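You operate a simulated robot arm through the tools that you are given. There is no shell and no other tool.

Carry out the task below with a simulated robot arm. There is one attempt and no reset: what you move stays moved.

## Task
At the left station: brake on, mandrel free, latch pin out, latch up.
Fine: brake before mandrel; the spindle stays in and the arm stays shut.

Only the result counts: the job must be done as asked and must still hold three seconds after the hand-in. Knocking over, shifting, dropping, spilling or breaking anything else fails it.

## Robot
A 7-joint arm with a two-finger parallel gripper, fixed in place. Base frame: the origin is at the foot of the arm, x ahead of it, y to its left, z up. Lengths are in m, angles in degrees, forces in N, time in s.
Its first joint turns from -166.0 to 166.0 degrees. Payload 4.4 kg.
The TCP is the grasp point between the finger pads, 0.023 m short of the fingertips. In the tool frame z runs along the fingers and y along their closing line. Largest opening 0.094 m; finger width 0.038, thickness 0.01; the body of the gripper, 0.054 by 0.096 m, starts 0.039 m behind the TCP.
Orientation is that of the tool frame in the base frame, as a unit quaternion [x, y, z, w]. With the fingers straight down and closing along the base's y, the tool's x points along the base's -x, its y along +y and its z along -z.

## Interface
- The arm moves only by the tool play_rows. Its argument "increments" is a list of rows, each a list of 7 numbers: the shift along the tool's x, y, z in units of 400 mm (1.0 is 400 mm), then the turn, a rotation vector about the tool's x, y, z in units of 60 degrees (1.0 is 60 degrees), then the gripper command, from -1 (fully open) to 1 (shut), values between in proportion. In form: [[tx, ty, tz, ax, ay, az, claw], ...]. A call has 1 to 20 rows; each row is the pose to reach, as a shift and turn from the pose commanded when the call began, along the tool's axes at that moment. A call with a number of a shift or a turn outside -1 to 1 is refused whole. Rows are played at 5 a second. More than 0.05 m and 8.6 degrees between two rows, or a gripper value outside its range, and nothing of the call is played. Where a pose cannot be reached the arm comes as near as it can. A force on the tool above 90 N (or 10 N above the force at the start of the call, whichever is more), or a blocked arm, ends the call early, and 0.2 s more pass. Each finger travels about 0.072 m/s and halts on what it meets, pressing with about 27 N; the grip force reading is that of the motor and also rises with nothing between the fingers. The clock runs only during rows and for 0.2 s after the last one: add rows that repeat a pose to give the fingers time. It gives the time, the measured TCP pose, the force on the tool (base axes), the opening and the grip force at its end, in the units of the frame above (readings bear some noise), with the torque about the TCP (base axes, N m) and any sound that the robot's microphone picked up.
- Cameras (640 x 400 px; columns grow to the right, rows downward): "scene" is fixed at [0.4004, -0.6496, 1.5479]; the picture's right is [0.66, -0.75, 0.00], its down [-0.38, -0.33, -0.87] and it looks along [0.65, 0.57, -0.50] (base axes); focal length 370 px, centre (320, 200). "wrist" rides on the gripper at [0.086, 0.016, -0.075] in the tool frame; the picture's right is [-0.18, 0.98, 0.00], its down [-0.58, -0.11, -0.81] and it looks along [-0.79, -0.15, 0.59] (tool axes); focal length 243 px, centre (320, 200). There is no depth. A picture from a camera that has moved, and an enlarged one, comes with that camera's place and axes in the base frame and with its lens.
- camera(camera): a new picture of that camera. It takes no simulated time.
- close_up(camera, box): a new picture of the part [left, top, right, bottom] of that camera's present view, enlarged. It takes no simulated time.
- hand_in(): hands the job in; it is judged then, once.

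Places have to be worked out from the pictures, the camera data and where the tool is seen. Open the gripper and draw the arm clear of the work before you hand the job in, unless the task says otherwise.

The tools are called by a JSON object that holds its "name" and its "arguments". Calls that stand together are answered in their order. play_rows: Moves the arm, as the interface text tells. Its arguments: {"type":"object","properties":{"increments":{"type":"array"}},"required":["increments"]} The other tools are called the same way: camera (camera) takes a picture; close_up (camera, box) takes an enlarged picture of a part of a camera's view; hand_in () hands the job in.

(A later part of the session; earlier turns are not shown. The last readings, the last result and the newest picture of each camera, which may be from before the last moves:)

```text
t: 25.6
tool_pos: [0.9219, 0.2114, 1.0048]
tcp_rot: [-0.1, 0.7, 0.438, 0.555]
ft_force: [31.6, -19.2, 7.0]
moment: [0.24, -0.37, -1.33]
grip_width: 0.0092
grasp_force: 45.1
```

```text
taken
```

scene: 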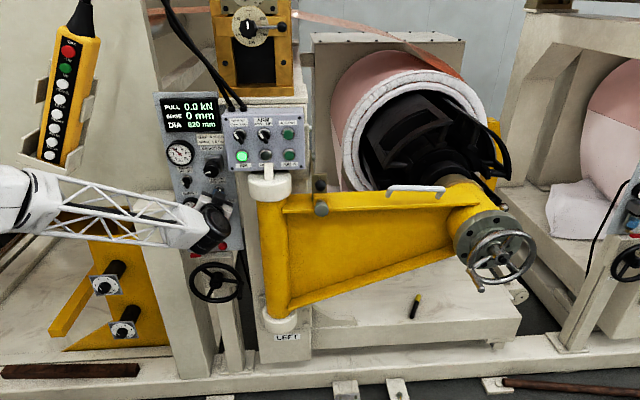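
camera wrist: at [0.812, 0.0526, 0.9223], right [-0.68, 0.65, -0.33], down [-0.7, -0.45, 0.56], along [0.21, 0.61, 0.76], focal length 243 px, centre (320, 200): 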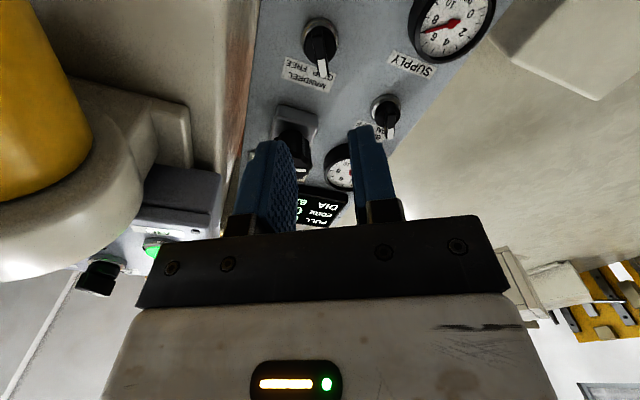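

The mandrel turned; READY went dark, plausible with the mandrel freed. I release and back off to check.

{"name": "play_rows", "arguments": {"increments": [[0, 0, 0, 0, 0, 0, 0.35], [0, 0, 0, 0, 0, 0, 0.35], [0, 0, -0.05, 0, 0, 0, 0.35], [0, 0, -0.12, 0, 0, 0, 0.35], [0, 0, -0.2, 0, 0, 0, 0.35], [0, 0, -0.3, 0, 0, 0, 0.35], [0, 0, -0.3, 0, 0, 0, 0.35]]}}

{"name": "close_up", "arguments": {"camera": "scene", "box": [165, 105, 325, 205]}}

{"name": "camera", "arguments": {"camera": "wrist"}}

```text
t: 27.2
tool_pos: [0.8392, 0.1253, 1.0047]
tcp_rot: [-0.102, 0.7, 0.437, 0.556]
ft_force: [-0.5, 0.0, -0.5]
moment: [-0.02, -0.01, 0.02]
grip_width: 0.0307
grasp_force: 0.0
```

```text
4.00 times, centred on (245, 155) of scene
camera zoom: at [0.4004, -0.6496, 1.5479], right [0.66, -0.75, 0.0], down [-0.38, -0.33, -0.87], along [0.65, 0.57, -0.5], focal length 1478 px, centre (620, 380)
```

zoom: 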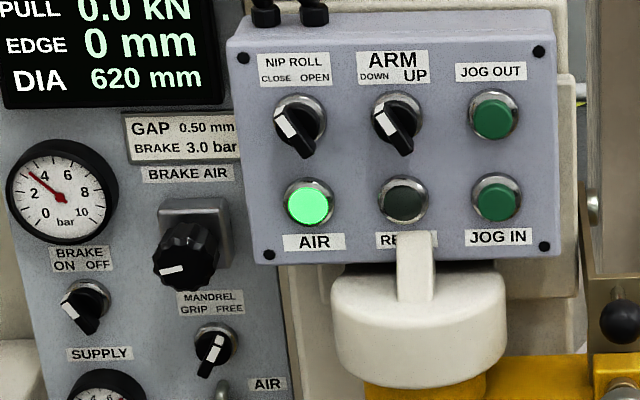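

```text
taken
camera wrist: at [0.7457, 0.1098, 0.9377], right [-0.55, 0.52, 0.65], down [-0.28, -0.85, 0.45], along [0.79, 0.07, 0.61], focal length 243 px, centre (320, 200)
```

wrist: 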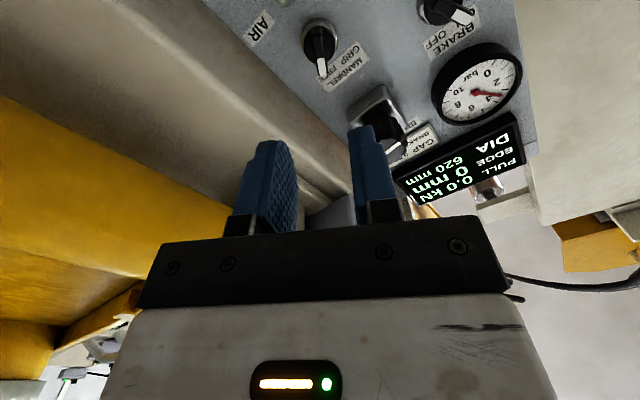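

Brake is ON and mandrel is FREE. Next the pin: I back out further, roll the tool level, then slide right along the station to stand off before the pin.

{"name": "play_rows", "arguments": {"increments": [[0, 0, -0.094, 0, 0, -0.1, 0.35], [0, 0, -0.188, 0, 0, -0.2, 0.1], [0, 0, -0.282, 0, 0, -0.3, -0.2], [0, 0, -0.376, 0, 0, -0.4, -0.4], [0, 0, -0.47, 0, 0, -0.5, -0.4], [0, 0, -0.47, 0, 0, -0.5, -0.4]]}}

{"name": "play_rows", "arguments": {"increments": [[-0.016, -0.105, 0, 0, 0, 0, -0.4], [-0.032, -0.21, 0, 0, 0, 0, -0.4], [-0.048, -0.315, 0, 0, 0, 0, -0.4], [-0.064, -0.42, 0, 0, 0, 0, -0.4], [-0.08, -0.525, 0, 0, 0, 0, -0.4], [-0.096, -0.63, 0, 0, 0, 0, -0.4], [-0.1125, -0.725, 0, 0, 0, 0, -0.4], [-0.1125, -0.725, 0, 0, 0, 0, -0.4]]}}

{"name": "camera", "arguments": {"camera": "wrist"}}

{"name": "camera", "arguments": {"camera": "scene"}}

```text
t: 28.6
tool_pos: [0.7092, -0.0111, 1.0074]
tcp_rot: [-0.279, 0.65, 0.278, 0.65]
ft_force: [-0.2, -1.1, -0.2]
moment: [-0.01, 0.0, 0.0]
grip_width: 0.0657
grasp_force: 0.0
```

```text
t: 30.4
tool_pos: [0.9196, -0.2112, 1.0499]
tcp_rot: [-0.279, 0.65, 0.278, 0.65]
ft_force: [-0.3, 0.0, 0.3]
moment: [0.01, -0.01, -0.03]
grip_width: 0.0658
grasp_force: 0.1
```

```text
taken
camera wrist: at [0.8568, -0.2538, 0.9645], right [-0.71, 0.68, 0.18], down [-0.48, -0.66, 0.58], along [0.52, 0.33, 0.79], focal length 243 px, centre (320, 200)
```

wrist: 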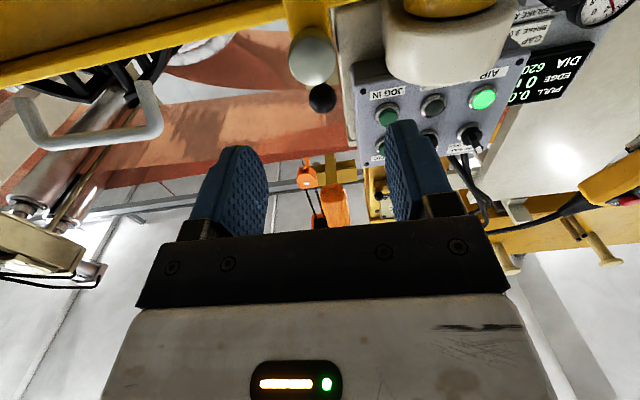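

```text
taken
```

scene: 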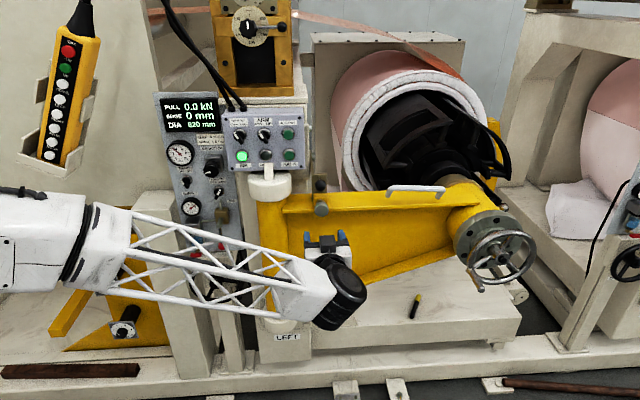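

Reached the standoff. The pin knob and latch ball are visible ahead; I zoom for positions.

{"name": "close_up", "arguments": {"camera": "wrist", "box": [250, 0, 410, 130]}}

{"name": "close_up", "arguments": {"camera": "scene", "box": [280, 160, 376, 250]}}

```text
3.08 times, centred on (330, 65) of wrist
camera zoom: at [0.8568, -0.2538, 0.9645], right [-0.71, 0.68, 0.18], down [-0.48, -0.66, 0.58], along [0.52, 0.33, 0.79], focal length 746 px, centre (289, 615)
```

zoom: 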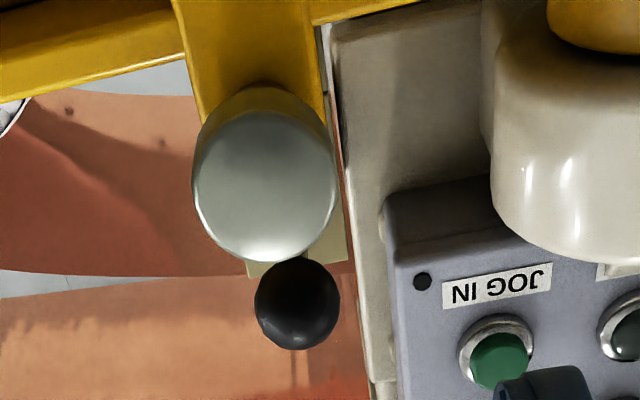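

```text
4.44 times, centred on (328, 205) of scene
camera zoom: at [0.4004, -0.6496, 1.5479], right [0.66, -0.75, 0.0], down [-0.38, -0.33, -0.87], along [0.65, 0.57, -0.5], focal length 1642 px, centre (284, 178)
```

zoom: 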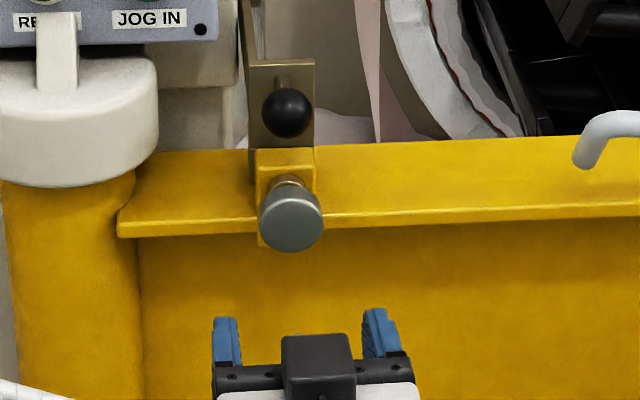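

Both views agree on the pin knob front about 129 mm ahead of the TCP, 7 mm to the right and 3 mm up. I correct laterally and advance 10 cm.

{"name": "play_rows", "arguments": {"increments": [[-0.0075, -0.0185, 0.06, 0, 0, 0, -0.4], [-0.0075, -0.0185, 0.13, 0, 0, 0, -0.4], [-0.0075, -0.0185, 0.2, 0, 0, 0, -0.4], [-0.0075, -0.0185, 0.25, 0, 0, 0, -0.4], [-0.0075, -0.0185, 0.25, 0, 0, 0, -0.4]]}}

{"name": "close_up", "arguments": {"camera": "wrist", "box": [200, 40, 440, 220]}}

{"name": "close_up", "arguments": {"camera": "scene", "box": [285, 165, 365, 225]}}

```text
t: 31.6
tool_pos: [0.9947, -0.1422, 1.0542]
tcp_rot: [-0.278, 0.65, 0.278, 0.65]
ft_force: [0.8, 0.2, 0.0]
moment: [-0.01, 0.0, 0.01]
grip_width: 0.066
grasp_force: 0.1
```

```text
2.22 times, centred on (320, 130) of wrist
camera zoom: at [0.9312, -0.1861, 0.967], right [-0.71, 0.68, 0.18], down [-0.48, -0.66, 0.58], along [0.51, 0.33, 0.79], focal length 539 px, centre (320, 356)
```

zoom: 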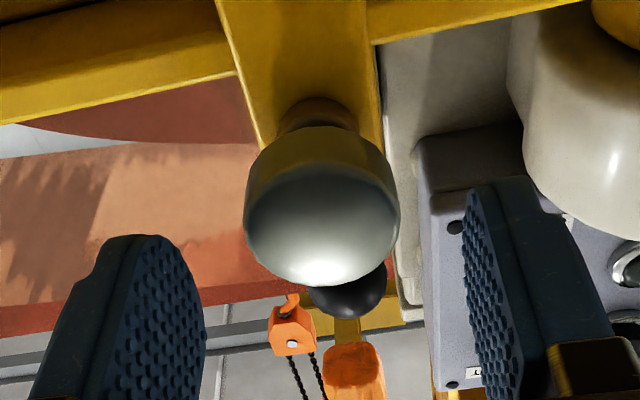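

```text
6.67 times, centred on (325, 195) of scene
camera zoom: at [0.4004, -0.6496, 1.5479], right [0.66, -0.75, 0.0], down [-0.38, -0.33, -0.87], along [0.65, 0.57, -0.5], focal length 2464 px, centre (287, 233)
```

zoom: 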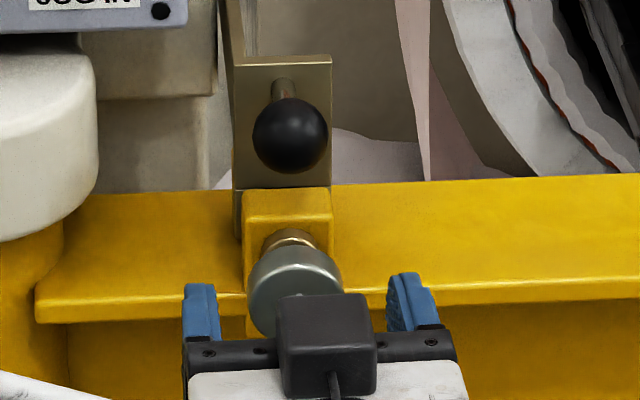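

The knob is centred, about 15 mm thick. I advance 25 mm more and close on it.

{"name": "play_rows", "arguments": {"increments": [[0, 0, 0.03, 0, 0, 0, -0.4], [0, 0, 0.0625, 0, 0, 0, -0.4], [0, 0, 0.0625, 0, 0, 0, -0.2], [0, 0, 0.0625, 0, 0, 0, 0.1], [0, 0, 0.0625, 0, 0, 0, 0.4], [0, 0, 0.0625, 0, 0, 0, 0.4]]}}

{"name": "close_up", "arguments": {"camera": "wrist", "box": [200, 40, 440, 220]}}

{"name": "close_up", "arguments": {"camera": "scene", "box": [285, 165, 365, 225]}}

```text
t: 33.0
tool_pos: [1.0125, -0.1246, 1.0528]
tcp_rot: [-0.279, 0.65, 0.279, 0.649]
ft_force: [-23.5, 14.3, 2.2]
moment: [0.29, -0.17, 0.5]
grip_width: 0.0374
grasp_force: 45.0
```

```text
2.22 times, centred on (320, 130) of wrist
camera zoom: at [0.9483, -0.1677, 0.9672], right [-0.71, 0.68, 0.18], down [-0.48, -0.66, 0.58], along [0.51, 0.33, 0.79], focal length 539 px, centre (320, 356)
```

zoom: 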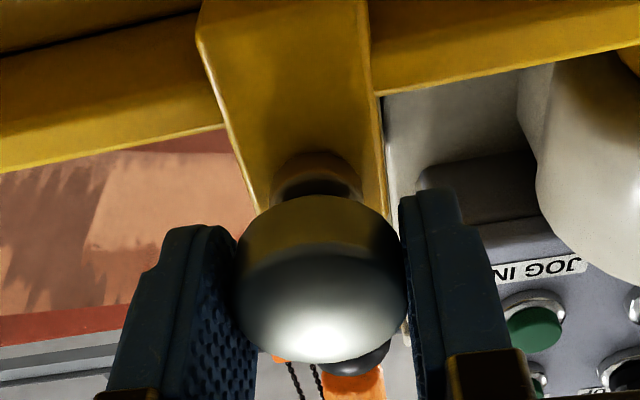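

```text
6.67 times, centred on (325, 195) of scene
camera zoom: at [0.4004, -0.6496, 1.5479], right [0.66, -0.75, 0.0], down [-0.38, -0.33, -0.87], along [0.65, 0.57, -0.5], focal length 2464 px, centre (287, 233)
```

zoom: 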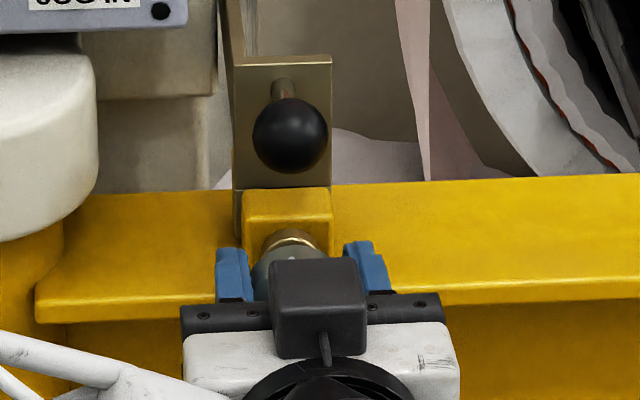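

Gripped at 37 mm. I pull straight out slowly, 2 cm first, easing the side load.

{"name": "play_rows", "arguments": {"increments": [[0, 0.0015, -0.0125, 0, 0, 0, 0.5], [0, 0.0015, -0.025, 0, 0, 0, 0.5], [0, 0.0015, -0.0375, 0, 0, 0, 0.5], [0, 0.0015, -0.05, 0, 0, 0, 0.5]]}}

{"name": "close_up", "arguments": {"camera": "wrist", "box": [200, 40, 440, 220]}}

{"name": "close_up", "arguments": {"camera": "scene", "box": [285, 165, 365, 225]}}

```text
t: 34.0
tool_pos: [0.9978, -0.1373, 1.0542]
tcp_rot: [-0.279, 0.65, 0.279, 0.65]
ft_force: [-11.2, 17.5, 3.3]
moment: [-0.19, 0.34, 0.24]
grip_width: 0.0374
grasp_force: 44.8
```

```text
2.22 times, centred on (320, 130) of wrist
camera zoom: at [0.9343, -0.1817, 0.9672], right [-0.71, 0.68, 0.18], down [-0.48, -0.66, 0.58], along [0.51, 0.33, 0.79], focal length 539 px, centre (320, 356)
```

zoom: 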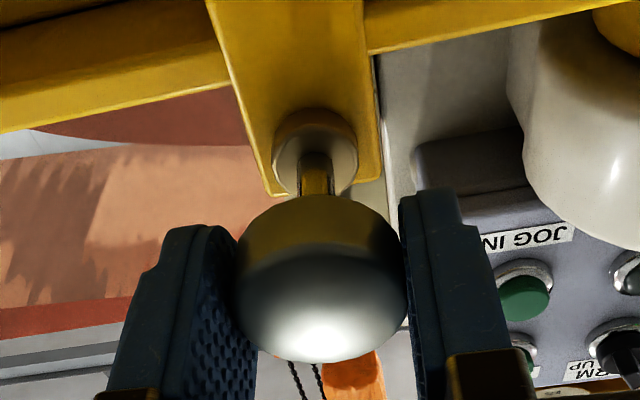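

```text
6.67 times, centred on (325, 195) of scene
camera zoom: at [0.4004, -0.6496, 1.5479], right [0.66, -0.75, 0.0], down [-0.38, -0.33, -0.87], along [0.65, 0.57, -0.5], focal length 2464 px, centre (287, 233)
```

zoom: 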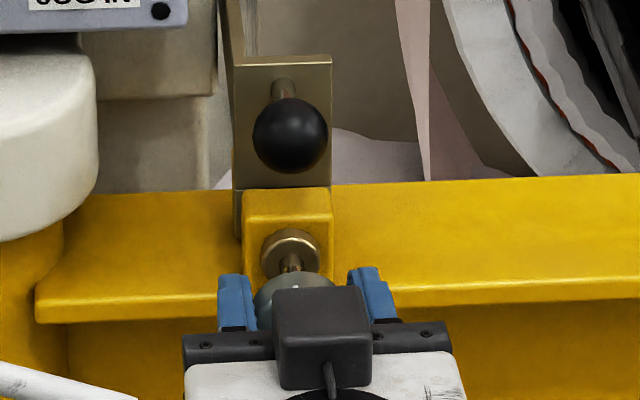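

The pin slides out with its shaft visible. I continue in small steps, watching for the end stop.

{"name": "play_rows", "arguments": {"increments": [[0, 0, -0.0125, 0, 0, 0, 0.5], [0, 0, -0.025, 0, 0, 0, 0.5], [0, 0, -0.0375, 0, 0, 0, 0.5]]}}

{"name": "close_up", "arguments": {"camera": "wrist", "box": [200, 40, 440, 220]}}

{"name": "close_up", "arguments": {"camera": "scene", "box": [285, 165, 365, 225]}}

```text
t: 34.8
tool_pos: [0.9876, -0.1497, 1.0534]
tcp_rot: [-0.28, 0.649, 0.28, 0.649]
ft_force: [-6.4, 36.9, -0.2]
moment: [0.04, -0.03, 0.5]
grip_width: 0.0374
grasp_force: 44.8
```

```text
2.22 times, centred on (320, 130) of wrist
camera zoom: at [0.9239, -0.1925, 0.9662], right [-0.71, 0.68, 0.18], down [-0.47, -0.66, 0.58], along [0.52, 0.33, 0.79], focal length 539 px, centre (320, 356)
```

zoom: 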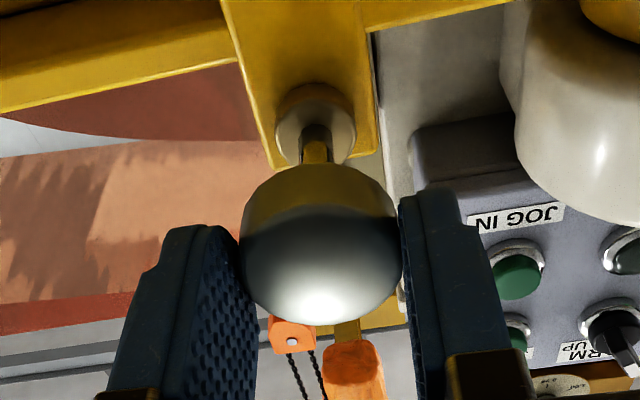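

```text
6.67 times, centred on (325, 195) of scene
camera zoom: at [0.4004, -0.6496, 1.5479], right [0.66, -0.75, 0.0], down [-0.38, -0.33, -0.87], along [0.65, 0.57, -0.5], focal length 2464 px, centre (287, 233)
```

zoom: 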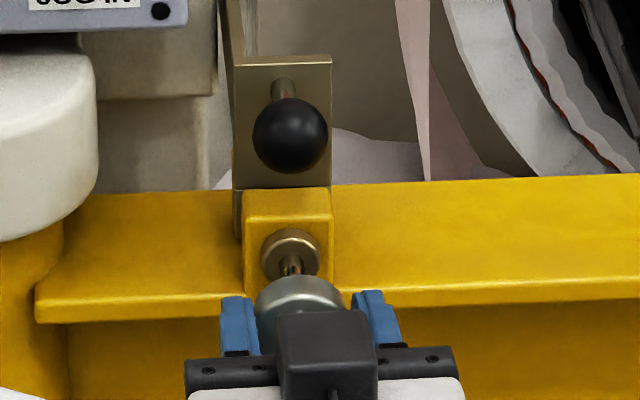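

The knob now slips in the pads, so the pin seems at its end stop after about 22 mm. I open the fingers and see whether the pin stays out.

{"name": "play_rows", "arguments": {"increments": [[0, 0, 0, 0, 0, 0, 0], [0, 0, 0, 0, 0, 0, -0.4], [0, 0, 0, 0, 0, 0, -0.4], [0, 0, 0, 0, 0, 0, -0.4]]}}

{"name": "close_up", "arguments": {"camera": "wrist", "box": [200, 40, 440, 220]}}

{"name": "close_up", "arguments": {"camera": "scene", "box": [285, 165, 365, 225]}}

```text
t: 35.8
tool_pos: [0.9879, -0.1509, 1.0521]
tcp_rot: [-0.279, 0.65, 0.279, 0.65]
ft_force: [0.0, 1.1, 0.0]
moment: [0.03, -0.02, -0.02]
grip_width: 0.0656
grasp_force: 0.0
```

```text
2.22 times, centred on (320, 130) of wrist
camera zoom: at [0.9241, -0.1933, 0.9666], right [-0.71, 0.68, 0.18], down [-0.48, -0.66, 0.58], along [0.52, 0.33, 0.79], focal length 539 px, centre (320, 356)
```

zoom: 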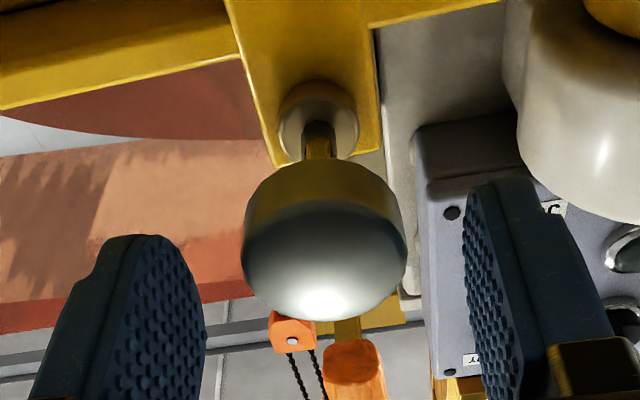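

```text
6.67 times, centred on (325, 195) of scene
camera zoom: at [0.4004, -0.6496, 1.5479], right [0.66, -0.75, 0.0], down [-0.38, -0.33, -0.87], along [0.65, 0.57, -0.5], focal length 2464 px, centre (287, 233)
```

zoom: 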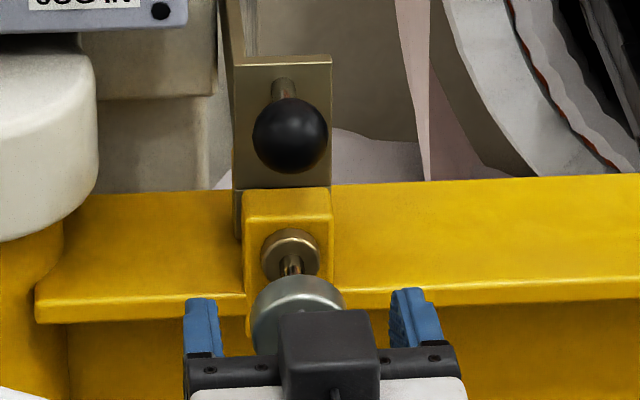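

The pin stays out at its stop. I now study the latch linkage before lifting it.

{"name": "close_up", "arguments": {"camera": "scene", "box": [270, 90, 350, 210]}}

{"name": "camera", "arguments": {"camera": "wrist"}}

```text
3.33 times, centred on (310, 150) of scene
camera zoom: at [0.4004, -0.6496, 1.5479], right [0.66, -0.75, 0.0], down [-0.38, -0.33, -0.87], along [0.65, 0.57, -0.5], focal length 1232 px, centre (353, 367)
```

zoom: 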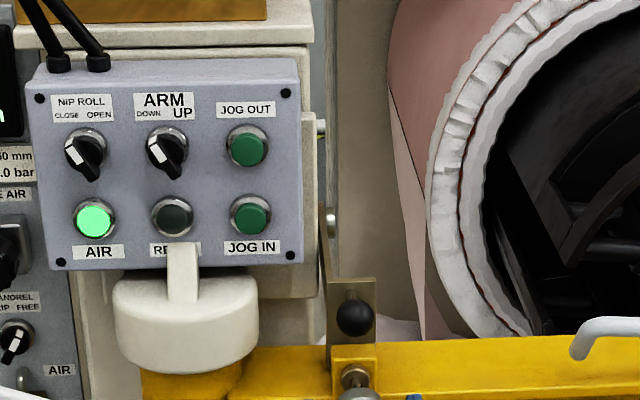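

```text
taken
camera wrist: at [0.9241, -0.1933, 0.9666], right [-0.71, 0.68, 0.18], down [-0.48, -0.66, 0.58], along [0.52, 0.33, 0.79], focal length 243 px, centre (320, 200)
```

wrist: 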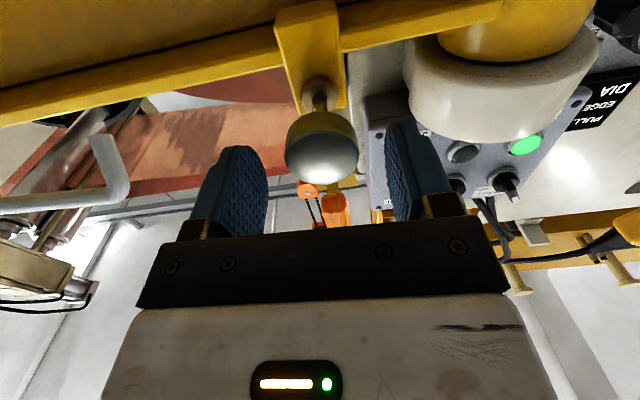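

The latch is a bar with its ball about (n 0.643, z 1.106) in line with the pin, pivoting behind on a sideways bolt. I back off 6 cm, rise and tilt the tool 15° downward so the gripper body clears the drawn pin.

{"name": "play_rows", "arguments": {"increments": [[0, 0, -0.075, 0, 0, 0, -0.4], [0, 0, -0.15, 0, 0, 0, -0.4], [-0.08, 0, -0.15, 0, 0.1, 0, -0.4], [-0.16, 0, -0.15, 0, 0.2, 0, -0.3], [-0.221, 0, -0.15, 0, 0.25, 0, -0.2], [-0.221, 0, -0.15, 0, 0.25, 0, -0.2]]}}

{"name": "camera", "arguments": {"camera": "wrist"}}

{"name": "close_up", "arguments": {"camera": "wrist", "box": [240, 0, 400, 130]}}

{"name": "close_up", "arguments": {"camera": "scene", "box": [275, 155, 371, 235]}}

```text
t: 37.2
tool_pos: [0.946, -0.1937, 1.1432]
tcp_rot: [-0.313, 0.729, 0.24, 0.559]
ft_force: [-0.2, 0.0, 0.1]
moment: [-0.01, 0.0, 0.02]
grip_width: 0.0562
grasp_force: 0.0
```

```text
taken
camera wrist: at [0.8686, -0.2511, 1.0782], right [-0.68, 0.71, 0.18], down [-0.35, -0.53, 0.77], along [0.64, 0.46, 0.61], focal length 243 px, centre (320, 200)
```

wrist: 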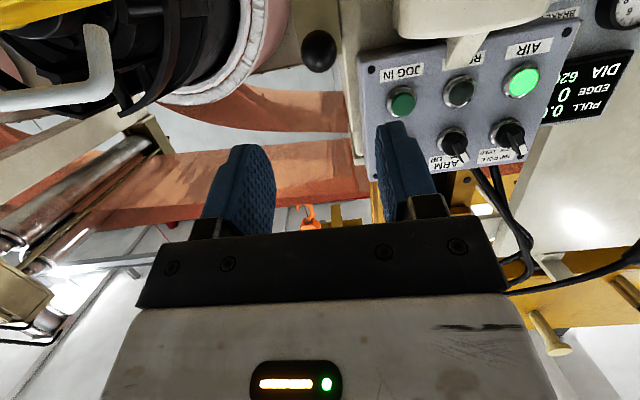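

```text
3.08 times, centred on (320, 65) of wrist
camera zoom: at [0.8686, -0.2511, 1.0782], right [-0.68, 0.71, 0.18], down [-0.35, -0.53, 0.77], along [0.64, 0.46, 0.61], focal length 746 px, centre (320, 615)
```

zoom: 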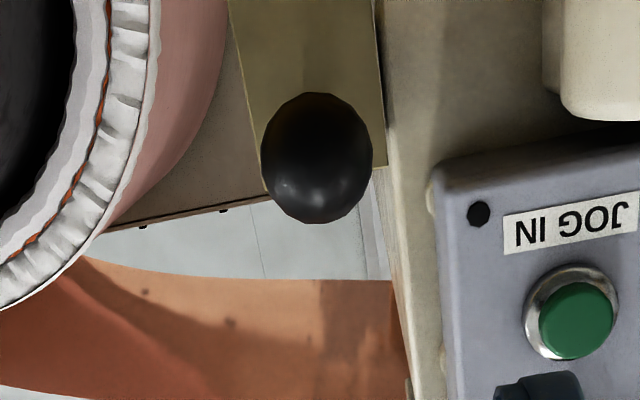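

```text
5.00 times, centred on (323, 195) of scene
camera zoom: at [0.4004, -0.6496, 1.5479], right [0.66, -0.75, 0.0], down [-0.38, -0.33, -0.87], along [0.65, 0.57, -0.5], focal length 1848 px, centre (305, 225)
```

zoom: 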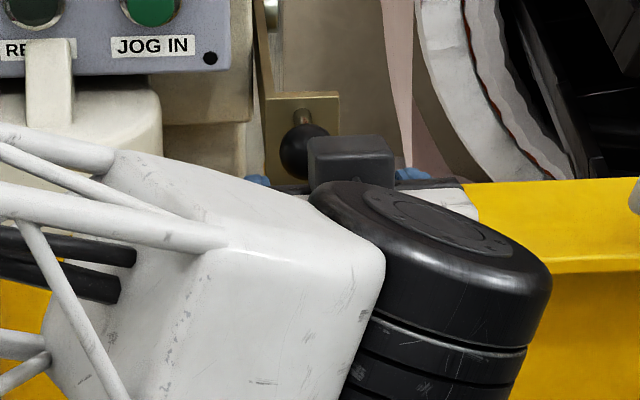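

The ball lies right on the tool axis. I advance 10 cm along it and check.

{"name": "play_rows", "arguments": {"increments": [[0, -0.0015, 0.07, 0, 0, 0, -0.1], [0, -0.0015, 0.14, 0, 0, 0, -0.1], [0, -0.0015, 0.2, 0, 0, 0, -0.1], [0, -0.0015, 0.25, 0, 0, 0, -0.1], [0, -0.0015, 0.25, 0, 0, 0, -0.1]]}}

{"name": "camera", "arguments": {"camera": "wrist"}}

{"name": "close_up", "arguments": {"camera": "scene", "box": [275, 145, 371, 225]}}

```text
t: 38.4
tool_pos: [1.0127, -0.1227, 1.1144]
tcp_rot: [-0.313, 0.729, 0.241, 0.56]
ft_force: [0.2, -0.4, -0.8]
moment: [-0.02, -0.01, -0.03]
grip_width: 0.0517
grasp_force: 0.1
```

```text
taken
camera wrist: at [0.9356, -0.1815, 1.0515], right [-0.68, 0.71, 0.18], down [-0.35, -0.53, 0.77], along [0.64, 0.46, 0.61], focal length 243 px, centre (320, 200)
```

wrist: 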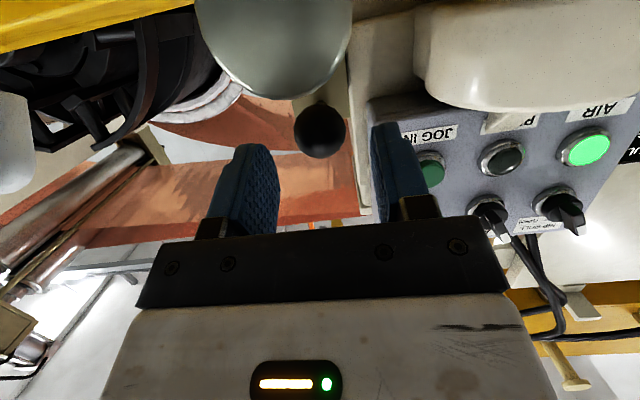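

```text
5.00 times, centred on (323, 185) of scene
camera zoom: at [0.4004, -0.6496, 1.5479], right [0.66, -0.75, 0.0], down [-0.38, -0.33, -0.87], along [0.65, 0.57, -0.5], focal length 1848 px, centre (305, 275)
```

zoom: 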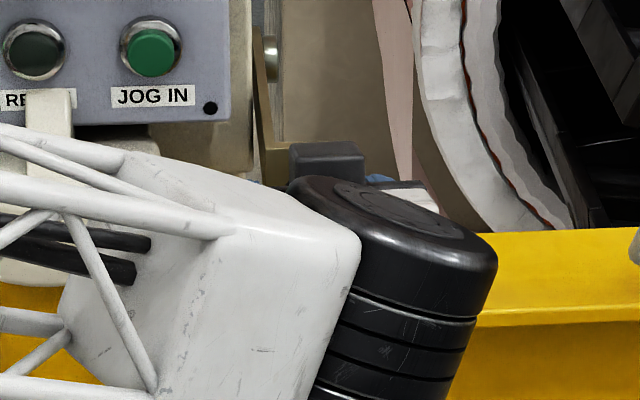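

Still perfectly on axis. I advance another 34 mm and close on the ball.

{"name": "play_rows", "arguments": {"increments": [[0, 0, 0.03, 0, 0, 0, -0.1], [0, 0, 0.06, 0, 0, 0, -0.1], [0, 0, 0.085, 0, 0, 0, -0.1], [0, 0, 0.085, 0, 0, 0, 0.2], [0, 0, 0.085, 0, 0, 0, 0.5], [0, 0, 0.085, 0, 0, 0, 0.7], [0, 0, 0.085, 0, 0, 0, 0.7]]}}

{"name": "camera", "arguments": {"camera": "wrist"}}

{"name": "close_up", "arguments": {"camera": "scene", "box": [275, 125, 371, 205]}}

```text
t: 40.0
tool_pos: [1.0349, -0.0993, 1.1074]
tcp_rot: [-0.314, 0.728, 0.241, 0.559]
ft_force: [5.9, 2.6, 1.0]
moment: [-0.13, 0.11, -0.03]
grip_width: 0.0296
grasp_force: 44.9
```

```text
taken
camera wrist: at [0.9584, -0.1577, 1.0426], right [-0.68, 0.71, 0.18], down [-0.35, -0.53, 0.77], along [0.64, 0.46, 0.61], focal length 243 px, centre (320, 200)
```

wrist: 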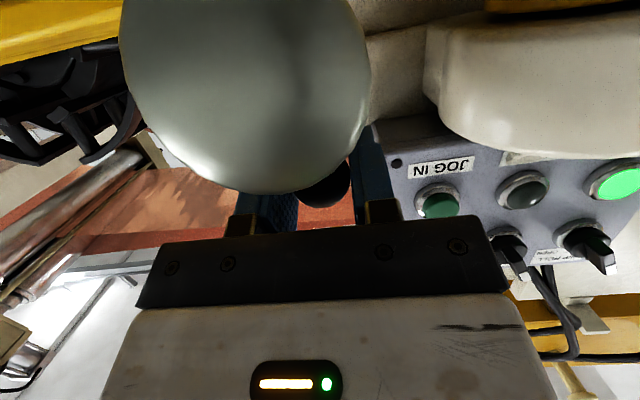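

```text
5.00 times, centred on (323, 165) of scene
camera zoom: at [0.4004, -0.6496, 1.5479], right [0.66, -0.75, 0.0], down [-0.38, -0.33, -0.87], along [0.65, 0.57, -0.5], focal length 1848 px, centre (305, 375)
```

zoom: 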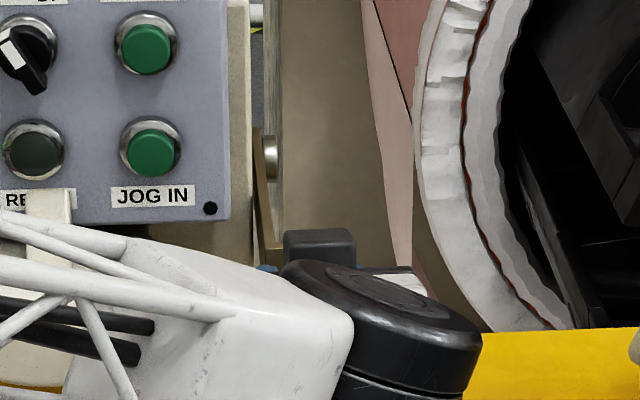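

The ball is held (29.6 mm) with little load. I lift 12 mm first and read the forces to find the arc direction.

{"name": "play_rows", "arguments": {"increments": [[-0.0097, 0, -0.0026, 0, 0, 0, 0.7], [-0.0193, 0, -0.0052, 0, 0, 0, 0.7], [-0.029, 0, -0.0078, 0, 0, 0, 0.7], [-0.029, 0, -0.0078, 0, 0, 0, 0.7]]}}

{"name": "close_up", "arguments": {"camera": "scene", "box": [275, 125, 371, 205]}}

{"name": "camera", "arguments": {"camera": "wrist"}}

```text
t: 41.0
tool_pos: [1.0358, -0.1, 1.1174]
tcp_rot: [-0.313, 0.729, 0.241, 0.559]
ft_force: [8.7, 4.4, -13.4]
moment: [-0.9, 0.87, 0.02]
grip_width: 0.0297
grasp_force: 45.2
```

```text
5.00 times, centred on (323, 165) of scene
camera zoom: at [0.4004, -0.6496, 1.5479], right [0.66, -0.75, 0.0], down [-0.38, -0.33, -0.87], along [0.65, 0.57, -0.5], focal length 1848 px, centre (305, 375)
```

zoom: 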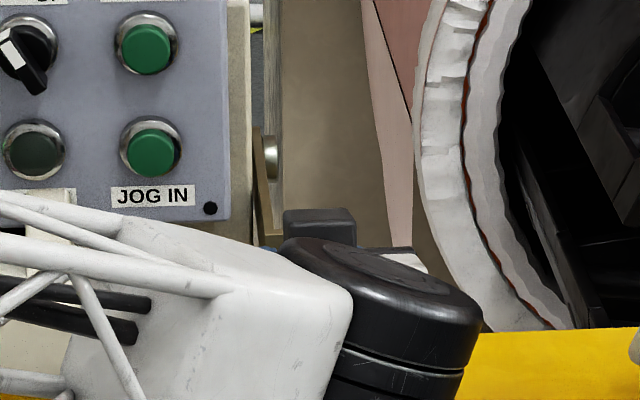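

```text
taken
camera wrist: at [0.9583, -0.1579, 1.0534], right [-0.68, 0.71, 0.18], down [-0.35, -0.53, 0.77], along [0.64, 0.46, 0.61], focal length 243 px, centre (320, 200)
```

wrist: 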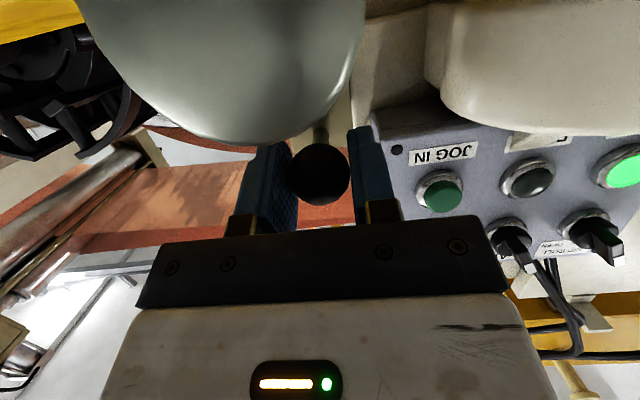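

The latch rises with the ball (13 N resistance downward, slight pull inward). I lift another 2 cm with a small inward drift.

{"name": "play_rows", "arguments": {"increments": [[-0.0167, 0, -0.0037, 0, 0, 0, 0.7], [-0.0335, 0, -0.0073, 0, 0, 0, 0.7], [-0.0502, 0, -0.0069, 0, 0, 0, 0.7], [-0.0502, 0, -0.0069, 0, 0, 0, 0.7]]}}

{"name": "camera", "arguments": {"camera": "wrist"}}

```text
t: 42.0
tool_pos: [1.0367, -0.0997, 1.1402]
tcp_rot: [-0.313, 0.729, 0.24, 0.56]
ft_force: [-20.5, 1.7, -3.3]
moment: [-0.44, 0.5, 0.19]
grip_width: 0.0298
grasp_force: 44.9
```

```text
taken
camera wrist: at [0.9597, -0.1565, 1.075], right [-0.68, 0.71, 0.18], down [-0.35, -0.53, 0.77], along [0.64, 0.46, 0.61], focal length 243 px, centre (320, 200)
```

wrist: 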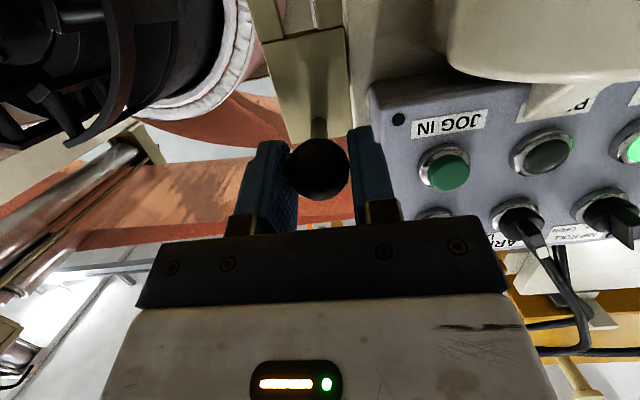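

The latch plate is clearly swinging up. Force now shows I pushed slightly too far in and sideways; I continue 2 cm up with small corrections.

{"name": "play_rows", "arguments": {"increments": [[-0.0161, 0.0012, -0.0045, 0, 0, 0, 0.7], [-0.0325, 0.0012, -0.0082, 0, 0, 0, 0.7], [-0.049, 0.0012, -0.0105, 0, 0, 0, 0.7], [-0.049, 0.0012, -0.0105, 0, 0, 0, 0.7]]}}

{"name": "camera", "arguments": {"camera": "wrist"}}

{"name": "close_up", "arguments": {"camera": "scene", "box": [275, 105, 371, 185]}}

```text
t: 43.0
tool_pos: [1.0385, -0.0981, 1.1609]
tcp_rot: [-0.313, 0.728, 0.24, 0.56]
ft_force: [11.2, -2.5, 0.0]
moment: [0.25, -0.41, -0.07]
grip_width: 0.0294
grasp_force: 45.2
```

```text
taken
camera wrist: at [0.9609, -0.1554, 1.0964], right [-0.68, 0.71, 0.18], down [-0.36, -0.53, 0.77], along [0.64, 0.46, 0.61], focal length 243 px, centre (320, 200)
```

wrist: 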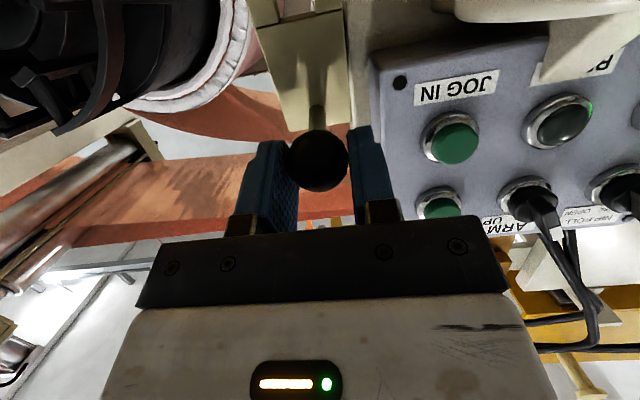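

```text
5.00 times, centred on (323, 145) of scene
camera zoom: at [0.4004, -0.6496, 1.5479], right [0.66, -0.75, 0.0], down [-0.38, -0.33, -0.87], along [0.65, 0.57, -0.5], focal length 1848 px, centre (305, 475)
```

zoom: 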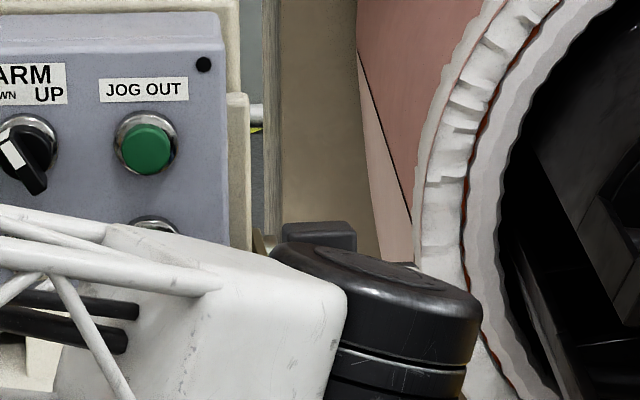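

I zoom on the ball in the pads to see how it has shifted in the grip.

{"name": "close_up", "arguments": {"camera": "wrist", "box": [230, 70, 410, 220]}}

```text
2.67 times, centred on (320, 145) of wrist
camera zoom: at [0.9609, -0.1554, 1.0964], right [-0.68, 0.71, 0.18], down [-0.36, -0.53, 0.77], along [0.64, 0.46, 0.61], focal length 647 px, centre (320, 347)
```

zoom: 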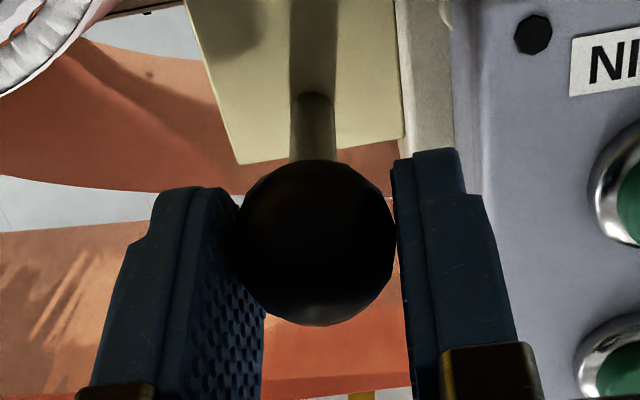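

The ball slid about 12 mm forward in the pads, so its arc bends inward with radius roughly 0.11–0.19 m. I continue 25 mm along an inward-sloping path.

{"name": "play_rows", "arguments": {"increments": [[-0.0208, -0.0006, 0.0012, 0, 0, 0, 0.7], [-0.0415, -0.0006, 0.003, 0, 0, 0, 0.7], [-0.0623, -0.0006, 0.0053, 0, 0, 0, 0.7], [-0.0623, -0.0006, 0.0053, 0, 0, 0, 0.7]]}}

{"name": "close_up", "arguments": {"camera": "wrist", "box": [230, 70, 410, 220]}}

{"name": "camera", "arguments": {"camera": "scene"}}

```text
t: 44.0
tool_pos: [1.0441, -0.0922, 1.1816]
tcp_rot: [-0.313, 0.729, 0.24, 0.559]
ft_force: [7.4, -9.1, -9.2]
moment: [-0.91, 0.64, -0.07]
grip_width: 0.0294
grasp_force: 45.0
```

```text
2.67 times, centred on (320, 145) of wrist
camera zoom: at [0.9667, -0.1495, 1.1179], right [-0.68, 0.71, 0.18], down [-0.35, -0.53, 0.77], along [0.64, 0.46, 0.61], focal length 647 px, centre (320, 347)
```

zoom: 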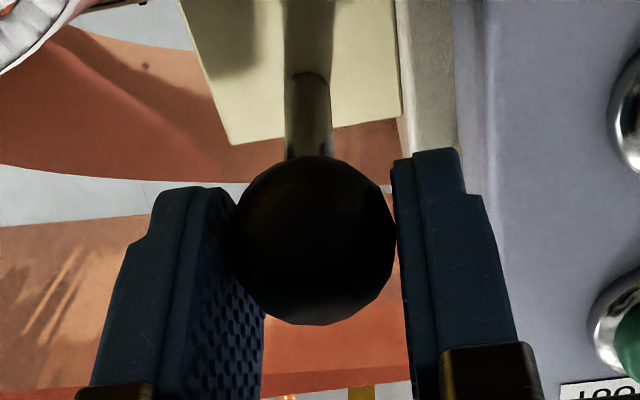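

```text
taken
```

scene: 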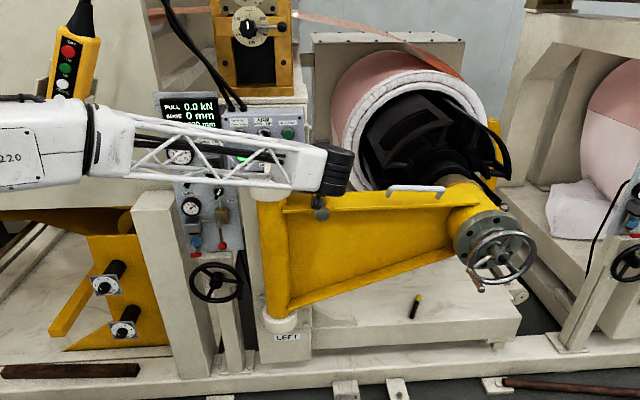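

The direction is good. I continue about 5 cm along the curve.

{"name": "play_rows", "arguments": {"increments": [[-0.031, 0.0004, 0.004, 0, 0, 0, 0.7], [-0.0617, 0.0004, 0.0101, 0, 0, 0, 0.7], [-0.092, 0.0004, 0.018, 0, 0, 0, 0.7], [-0.1218, 0.0004, 0.0274, 0, 0, 0, 0.7], [-0.1218, 0.0004, 0.0274, 0, 0, 0, 0.7]]}}

{"name": "close_up", "arguments": {"camera": "wrist", "box": [230, 70, 410, 220]}}

{"name": "camera", "arguments": {"camera": "wrist"}}

{"name": "close_up", "arguments": {"camera": "scene", "box": [275, 85, 371, 225]}}

```text
t: 45.2
tool_pos: [1.0596, -0.076, 1.2269]
tcp_rot: [-0.313, 0.73, 0.239, 0.559]
ft_force: [30.0, -41.7, -4.9]
moment: [-1.26, 0.54, -0.33]
grip_width: 0.0298
grasp_force: 44.6
```

```text
2.67 times, centred on (320, 145) of wrist
camera zoom: at [0.9826, -0.1332, 1.1627], right [-0.68, 0.71, 0.18], down [-0.35, -0.53, 0.77], along [0.64, 0.46, 0.61], focal length 647 px, centre (320, 347)
```

zoom: 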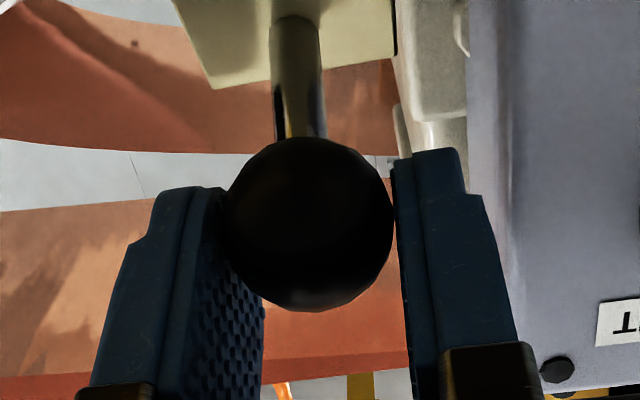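

```text
taken
camera wrist: at [0.9826, -0.1332, 1.1627], right [-0.68, 0.71, 0.18], down [-0.35, -0.53, 0.77], along [0.64, 0.46, 0.61], focal length 243 px, centre (320, 200)
```

wrist: 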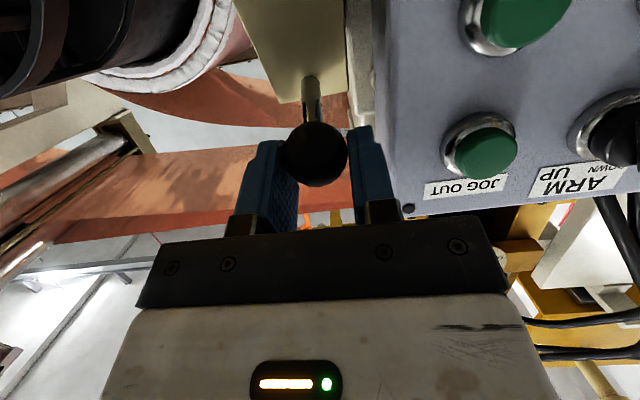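

```text
2.86 times, centred on (323, 155) of scene
camera zoom: at [0.4004, -0.6496, 1.5479], right [0.66, -0.75, 0.0], down [-0.38, -0.33, -0.87], along [0.65, 0.57, -0.5], focal length 1056 px, centre (311, 329)
```

zoom: 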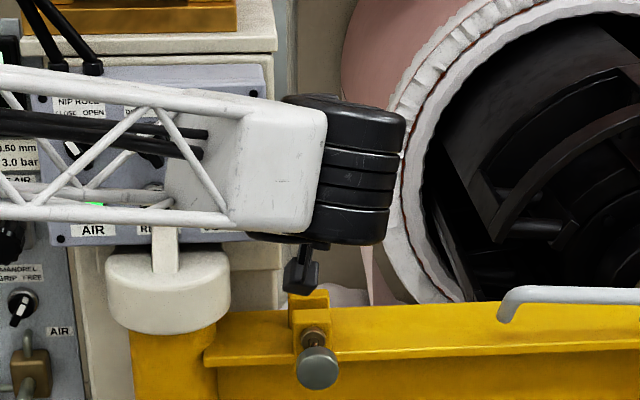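

The arc fits a pivot about 0.24 m behind the ball, so it has swung about 30°. The side force shows the station is nearer 45° than my 46.5°. I open here to see whether the latch holds by itself before re-gripping for more swing.

{"name": "play_rows", "arguments": {"increments": [[0, -0.004, 0, 0, 0, 0, 0.7], [0, -0.004, 0, 0, 0, 0, 0.3], [0, -0.004, 0, 0, 0, 0, 0.0], [0, -0.004, 0, 0, 0, 0, 0.0], [0, -0.004, 0, 0, 0, 0, 0.0]]}}

{"name": "close_up", "arguments": {"camera": "wrist", "box": [230, 40, 410, 220]}}

```text
t: 46.4
tool_pos: [1.0615, -0.075, 1.2268]
tcp_rot: [-0.313, 0.728, 0.241, 0.56]
ft_force: [0.4, -0.4, -0.2]
moment: [0.01, -0.03, 0.0]
grip_width: 0.0471
grasp_force: 0.0
```

```text
2.22 times, centred on (320, 130) of wrist
camera zoom: at [0.9836, -0.1326, 1.1624], right [-0.68, 0.71, 0.18], down [-0.35, -0.53, 0.77], along [0.64, 0.46, 0.61], focal length 539 px, centre (320, 356)
```

zoom: 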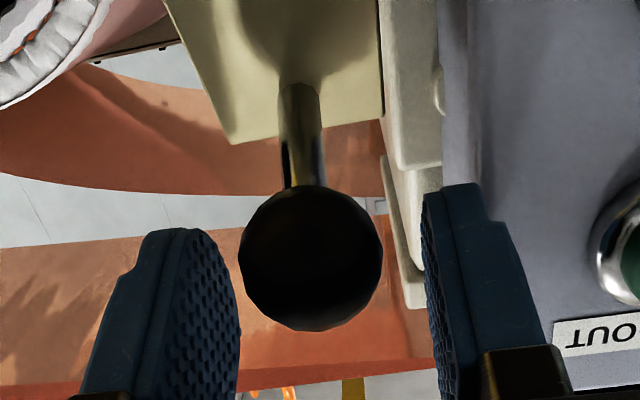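

The latch holds on its own friction. I recentre 2.3 mm, advance 6 mm and grip the ball again.

{"name": "play_rows", "arguments": {"increments": [[0, -0.0058, 0.008, 0, 0, 0, 0.0], [0, -0.0058, 0.015, 0, 0, 0, 0.0], [0, -0.0058, 0.015, 0, 0, 0, 0.3], [0, -0.0058, 0.015, 0, 0, 0, 0.7], [0, -0.0058, 0.015, 0, 0, 0, 0.7], [0, -0.0058, 0.015, 0, 0, 0, 0.7]]}}

{"name": "camera", "arguments": {"camera": "wrist"}}

```text
t: 47.8
tool_pos: [1.0658, -0.0713, 1.226]
tcp_rot: [-0.314, 0.729, 0.241, 0.559]
ft_force: [-26.7, 34.8, -0.1]
moment: [0.74, -0.14, -0.15]
grip_width: 0.0328
grasp_force: 21.8
```

```text
taken
camera wrist: at [0.9892, -0.1293, 1.1609], right [-0.68, 0.71, 0.18], down [-0.35, -0.53, 0.77], along [0.64, 0.46, 0.61], focal length 243 px, centre (320, 200)
```

wrist: 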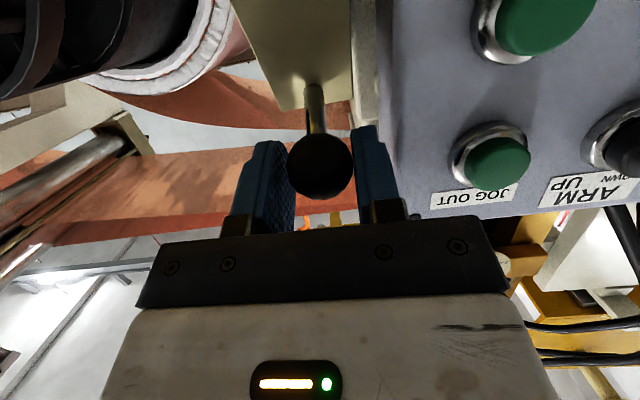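

Over-corrected sideways (44 N the other way), so I move back 1.2 mm and let the grip settle.

{"name": "play_rows", "arguments": {"increments": [[0, 0.0015, 0, 0, 0, 0, 0.7], [0, 0.003, 0, 0, 0, 0, 0.7], [0, 0.003, 0, 0, 0, 0, 0.7]]}}

{"name": "close_up", "arguments": {"camera": "wrist", "box": [230, 70, 410, 220]}}

```text
t: 48.6
tool_pos: [1.0645, -0.0727, 1.2251]
tcp_rot: [-0.313, 0.729, 0.24, 0.559]
ft_force: [-21.1, 32.5, -3.8]
moment: [0.43, 0.08, -0.18]
grip_width: 0.0312
grasp_force: 18.8
```

```text
2.67 times, centred on (320, 145) of wrist
camera zoom: at [0.9881, -0.129, 1.1604], right [-0.68, 0.71, 0.18], down [-0.35, -0.53, 0.77], along [0.64, 0.46, 0.61], focal length 647 px, centre (320, 347)
```

zoom: 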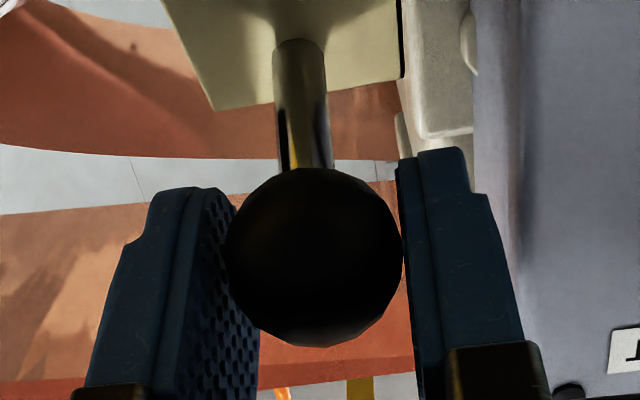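

Analysis of ball size shows it sits about 10 mm low in the pads and the jaw is still 0.9 mm off-centre. I open, re-centre on the ball (down 9.6 mm, sideways 0.9 mm) and re-grip.

{"name": "play_rows", "arguments": {"increments": [[0, 0, 0, 0, 0, 0, 0.2], [0, 0.0023, 0, 0, 0, 0, 0.0], [0.012, 0.0023, 0, 0, 0, 0, 0.0], [0.024, 0.0023, 0, 0, 0, 0, 0.0], [0.024, 0.0023, 0, 0, 0, 0, 0.3], [0.024, 0.0023, 0, 0, 0, 0, 0.7], [0.024, 0.0023, 0, 0, 0, 0, 0.7], [0.024, 0.0023, 0, 0, 0, 0, 0.7]]}}

{"name": "close_up", "arguments": {"camera": "wrist", "box": [230, 70, 410, 220]}}

```text
t: 50.4
tool_pos: [1.0625, -0.0733, 1.216]
tcp_rot: [-0.313, 0.729, 0.24, 0.559]
ft_force: [-20.4, 9.3, 0.6]
moment: [0.0, 0.04, 0.08]
grip_width: 0.0292
grasp_force: 45.0
```

```text
2.67 times, centred on (320, 145) of wrist
camera zoom: at [0.9854, -0.1308, 1.1518], right [-0.68, 0.71, 0.18], down [-0.35, -0.53, 0.77], along [0.64, 0.46, 0.61], focal length 647 px, centre (320, 347)
```

zoom: 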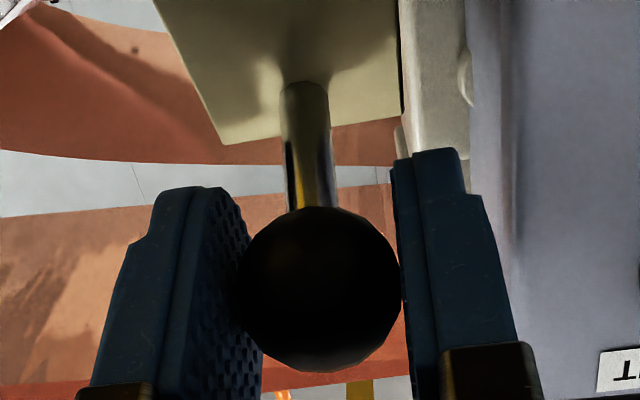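

Now gripped centrally at n 0.678, z 1.216. I continue 4 cm along the estimated tangent.

{"name": "play_rows", "arguments": {"increments": [[-0.024, 0.0008, 0.006, 0, 0, 0, 0.7], [-0.0481, 0.0006, 0.0135, 0, 0, 0, 0.7], [-0.072, 0.0003, 0.0215, 0, 0, 0, 0.7], [-0.0953, 0, 0.0301, 0, 0, 0, 0.7], [-0.0953, 0, 0.0301, 0, 0, 0, 0.7]]}}

{"name": "close_up", "arguments": {"camera": "wrist", "box": [230, 70, 410, 220]}}

{"name": "camera", "arguments": {"camera": "scene"}}

```text
t: 51.6
tool_pos: [1.0786, -0.0572, 1.2483]
tcp_rot: [-0.313, 0.729, 0.24, 0.559]
ft_force: [3.7, 16.2, -22.7]
moment: [-0.47, 0.54, 0.02]
grip_width: 0.0299
grasp_force: 45.1
```

```text
2.67 times, centred on (320, 145) of wrist
camera zoom: at [1.001, -0.115, 1.1838], right [-0.68, 0.71, 0.18], down [-0.35, -0.53, 0.77], along [0.64, 0.46, 0.61], focal length 647 px, centre (320, 347)
```

zoom: 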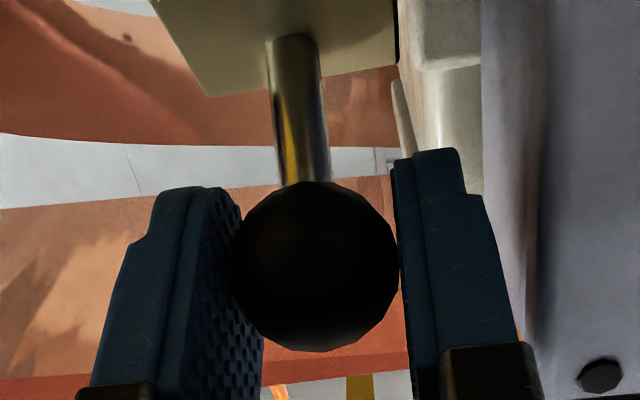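

```text
taken
```

scene: 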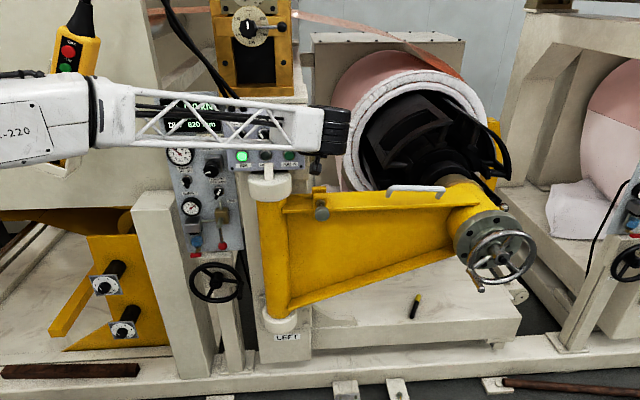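

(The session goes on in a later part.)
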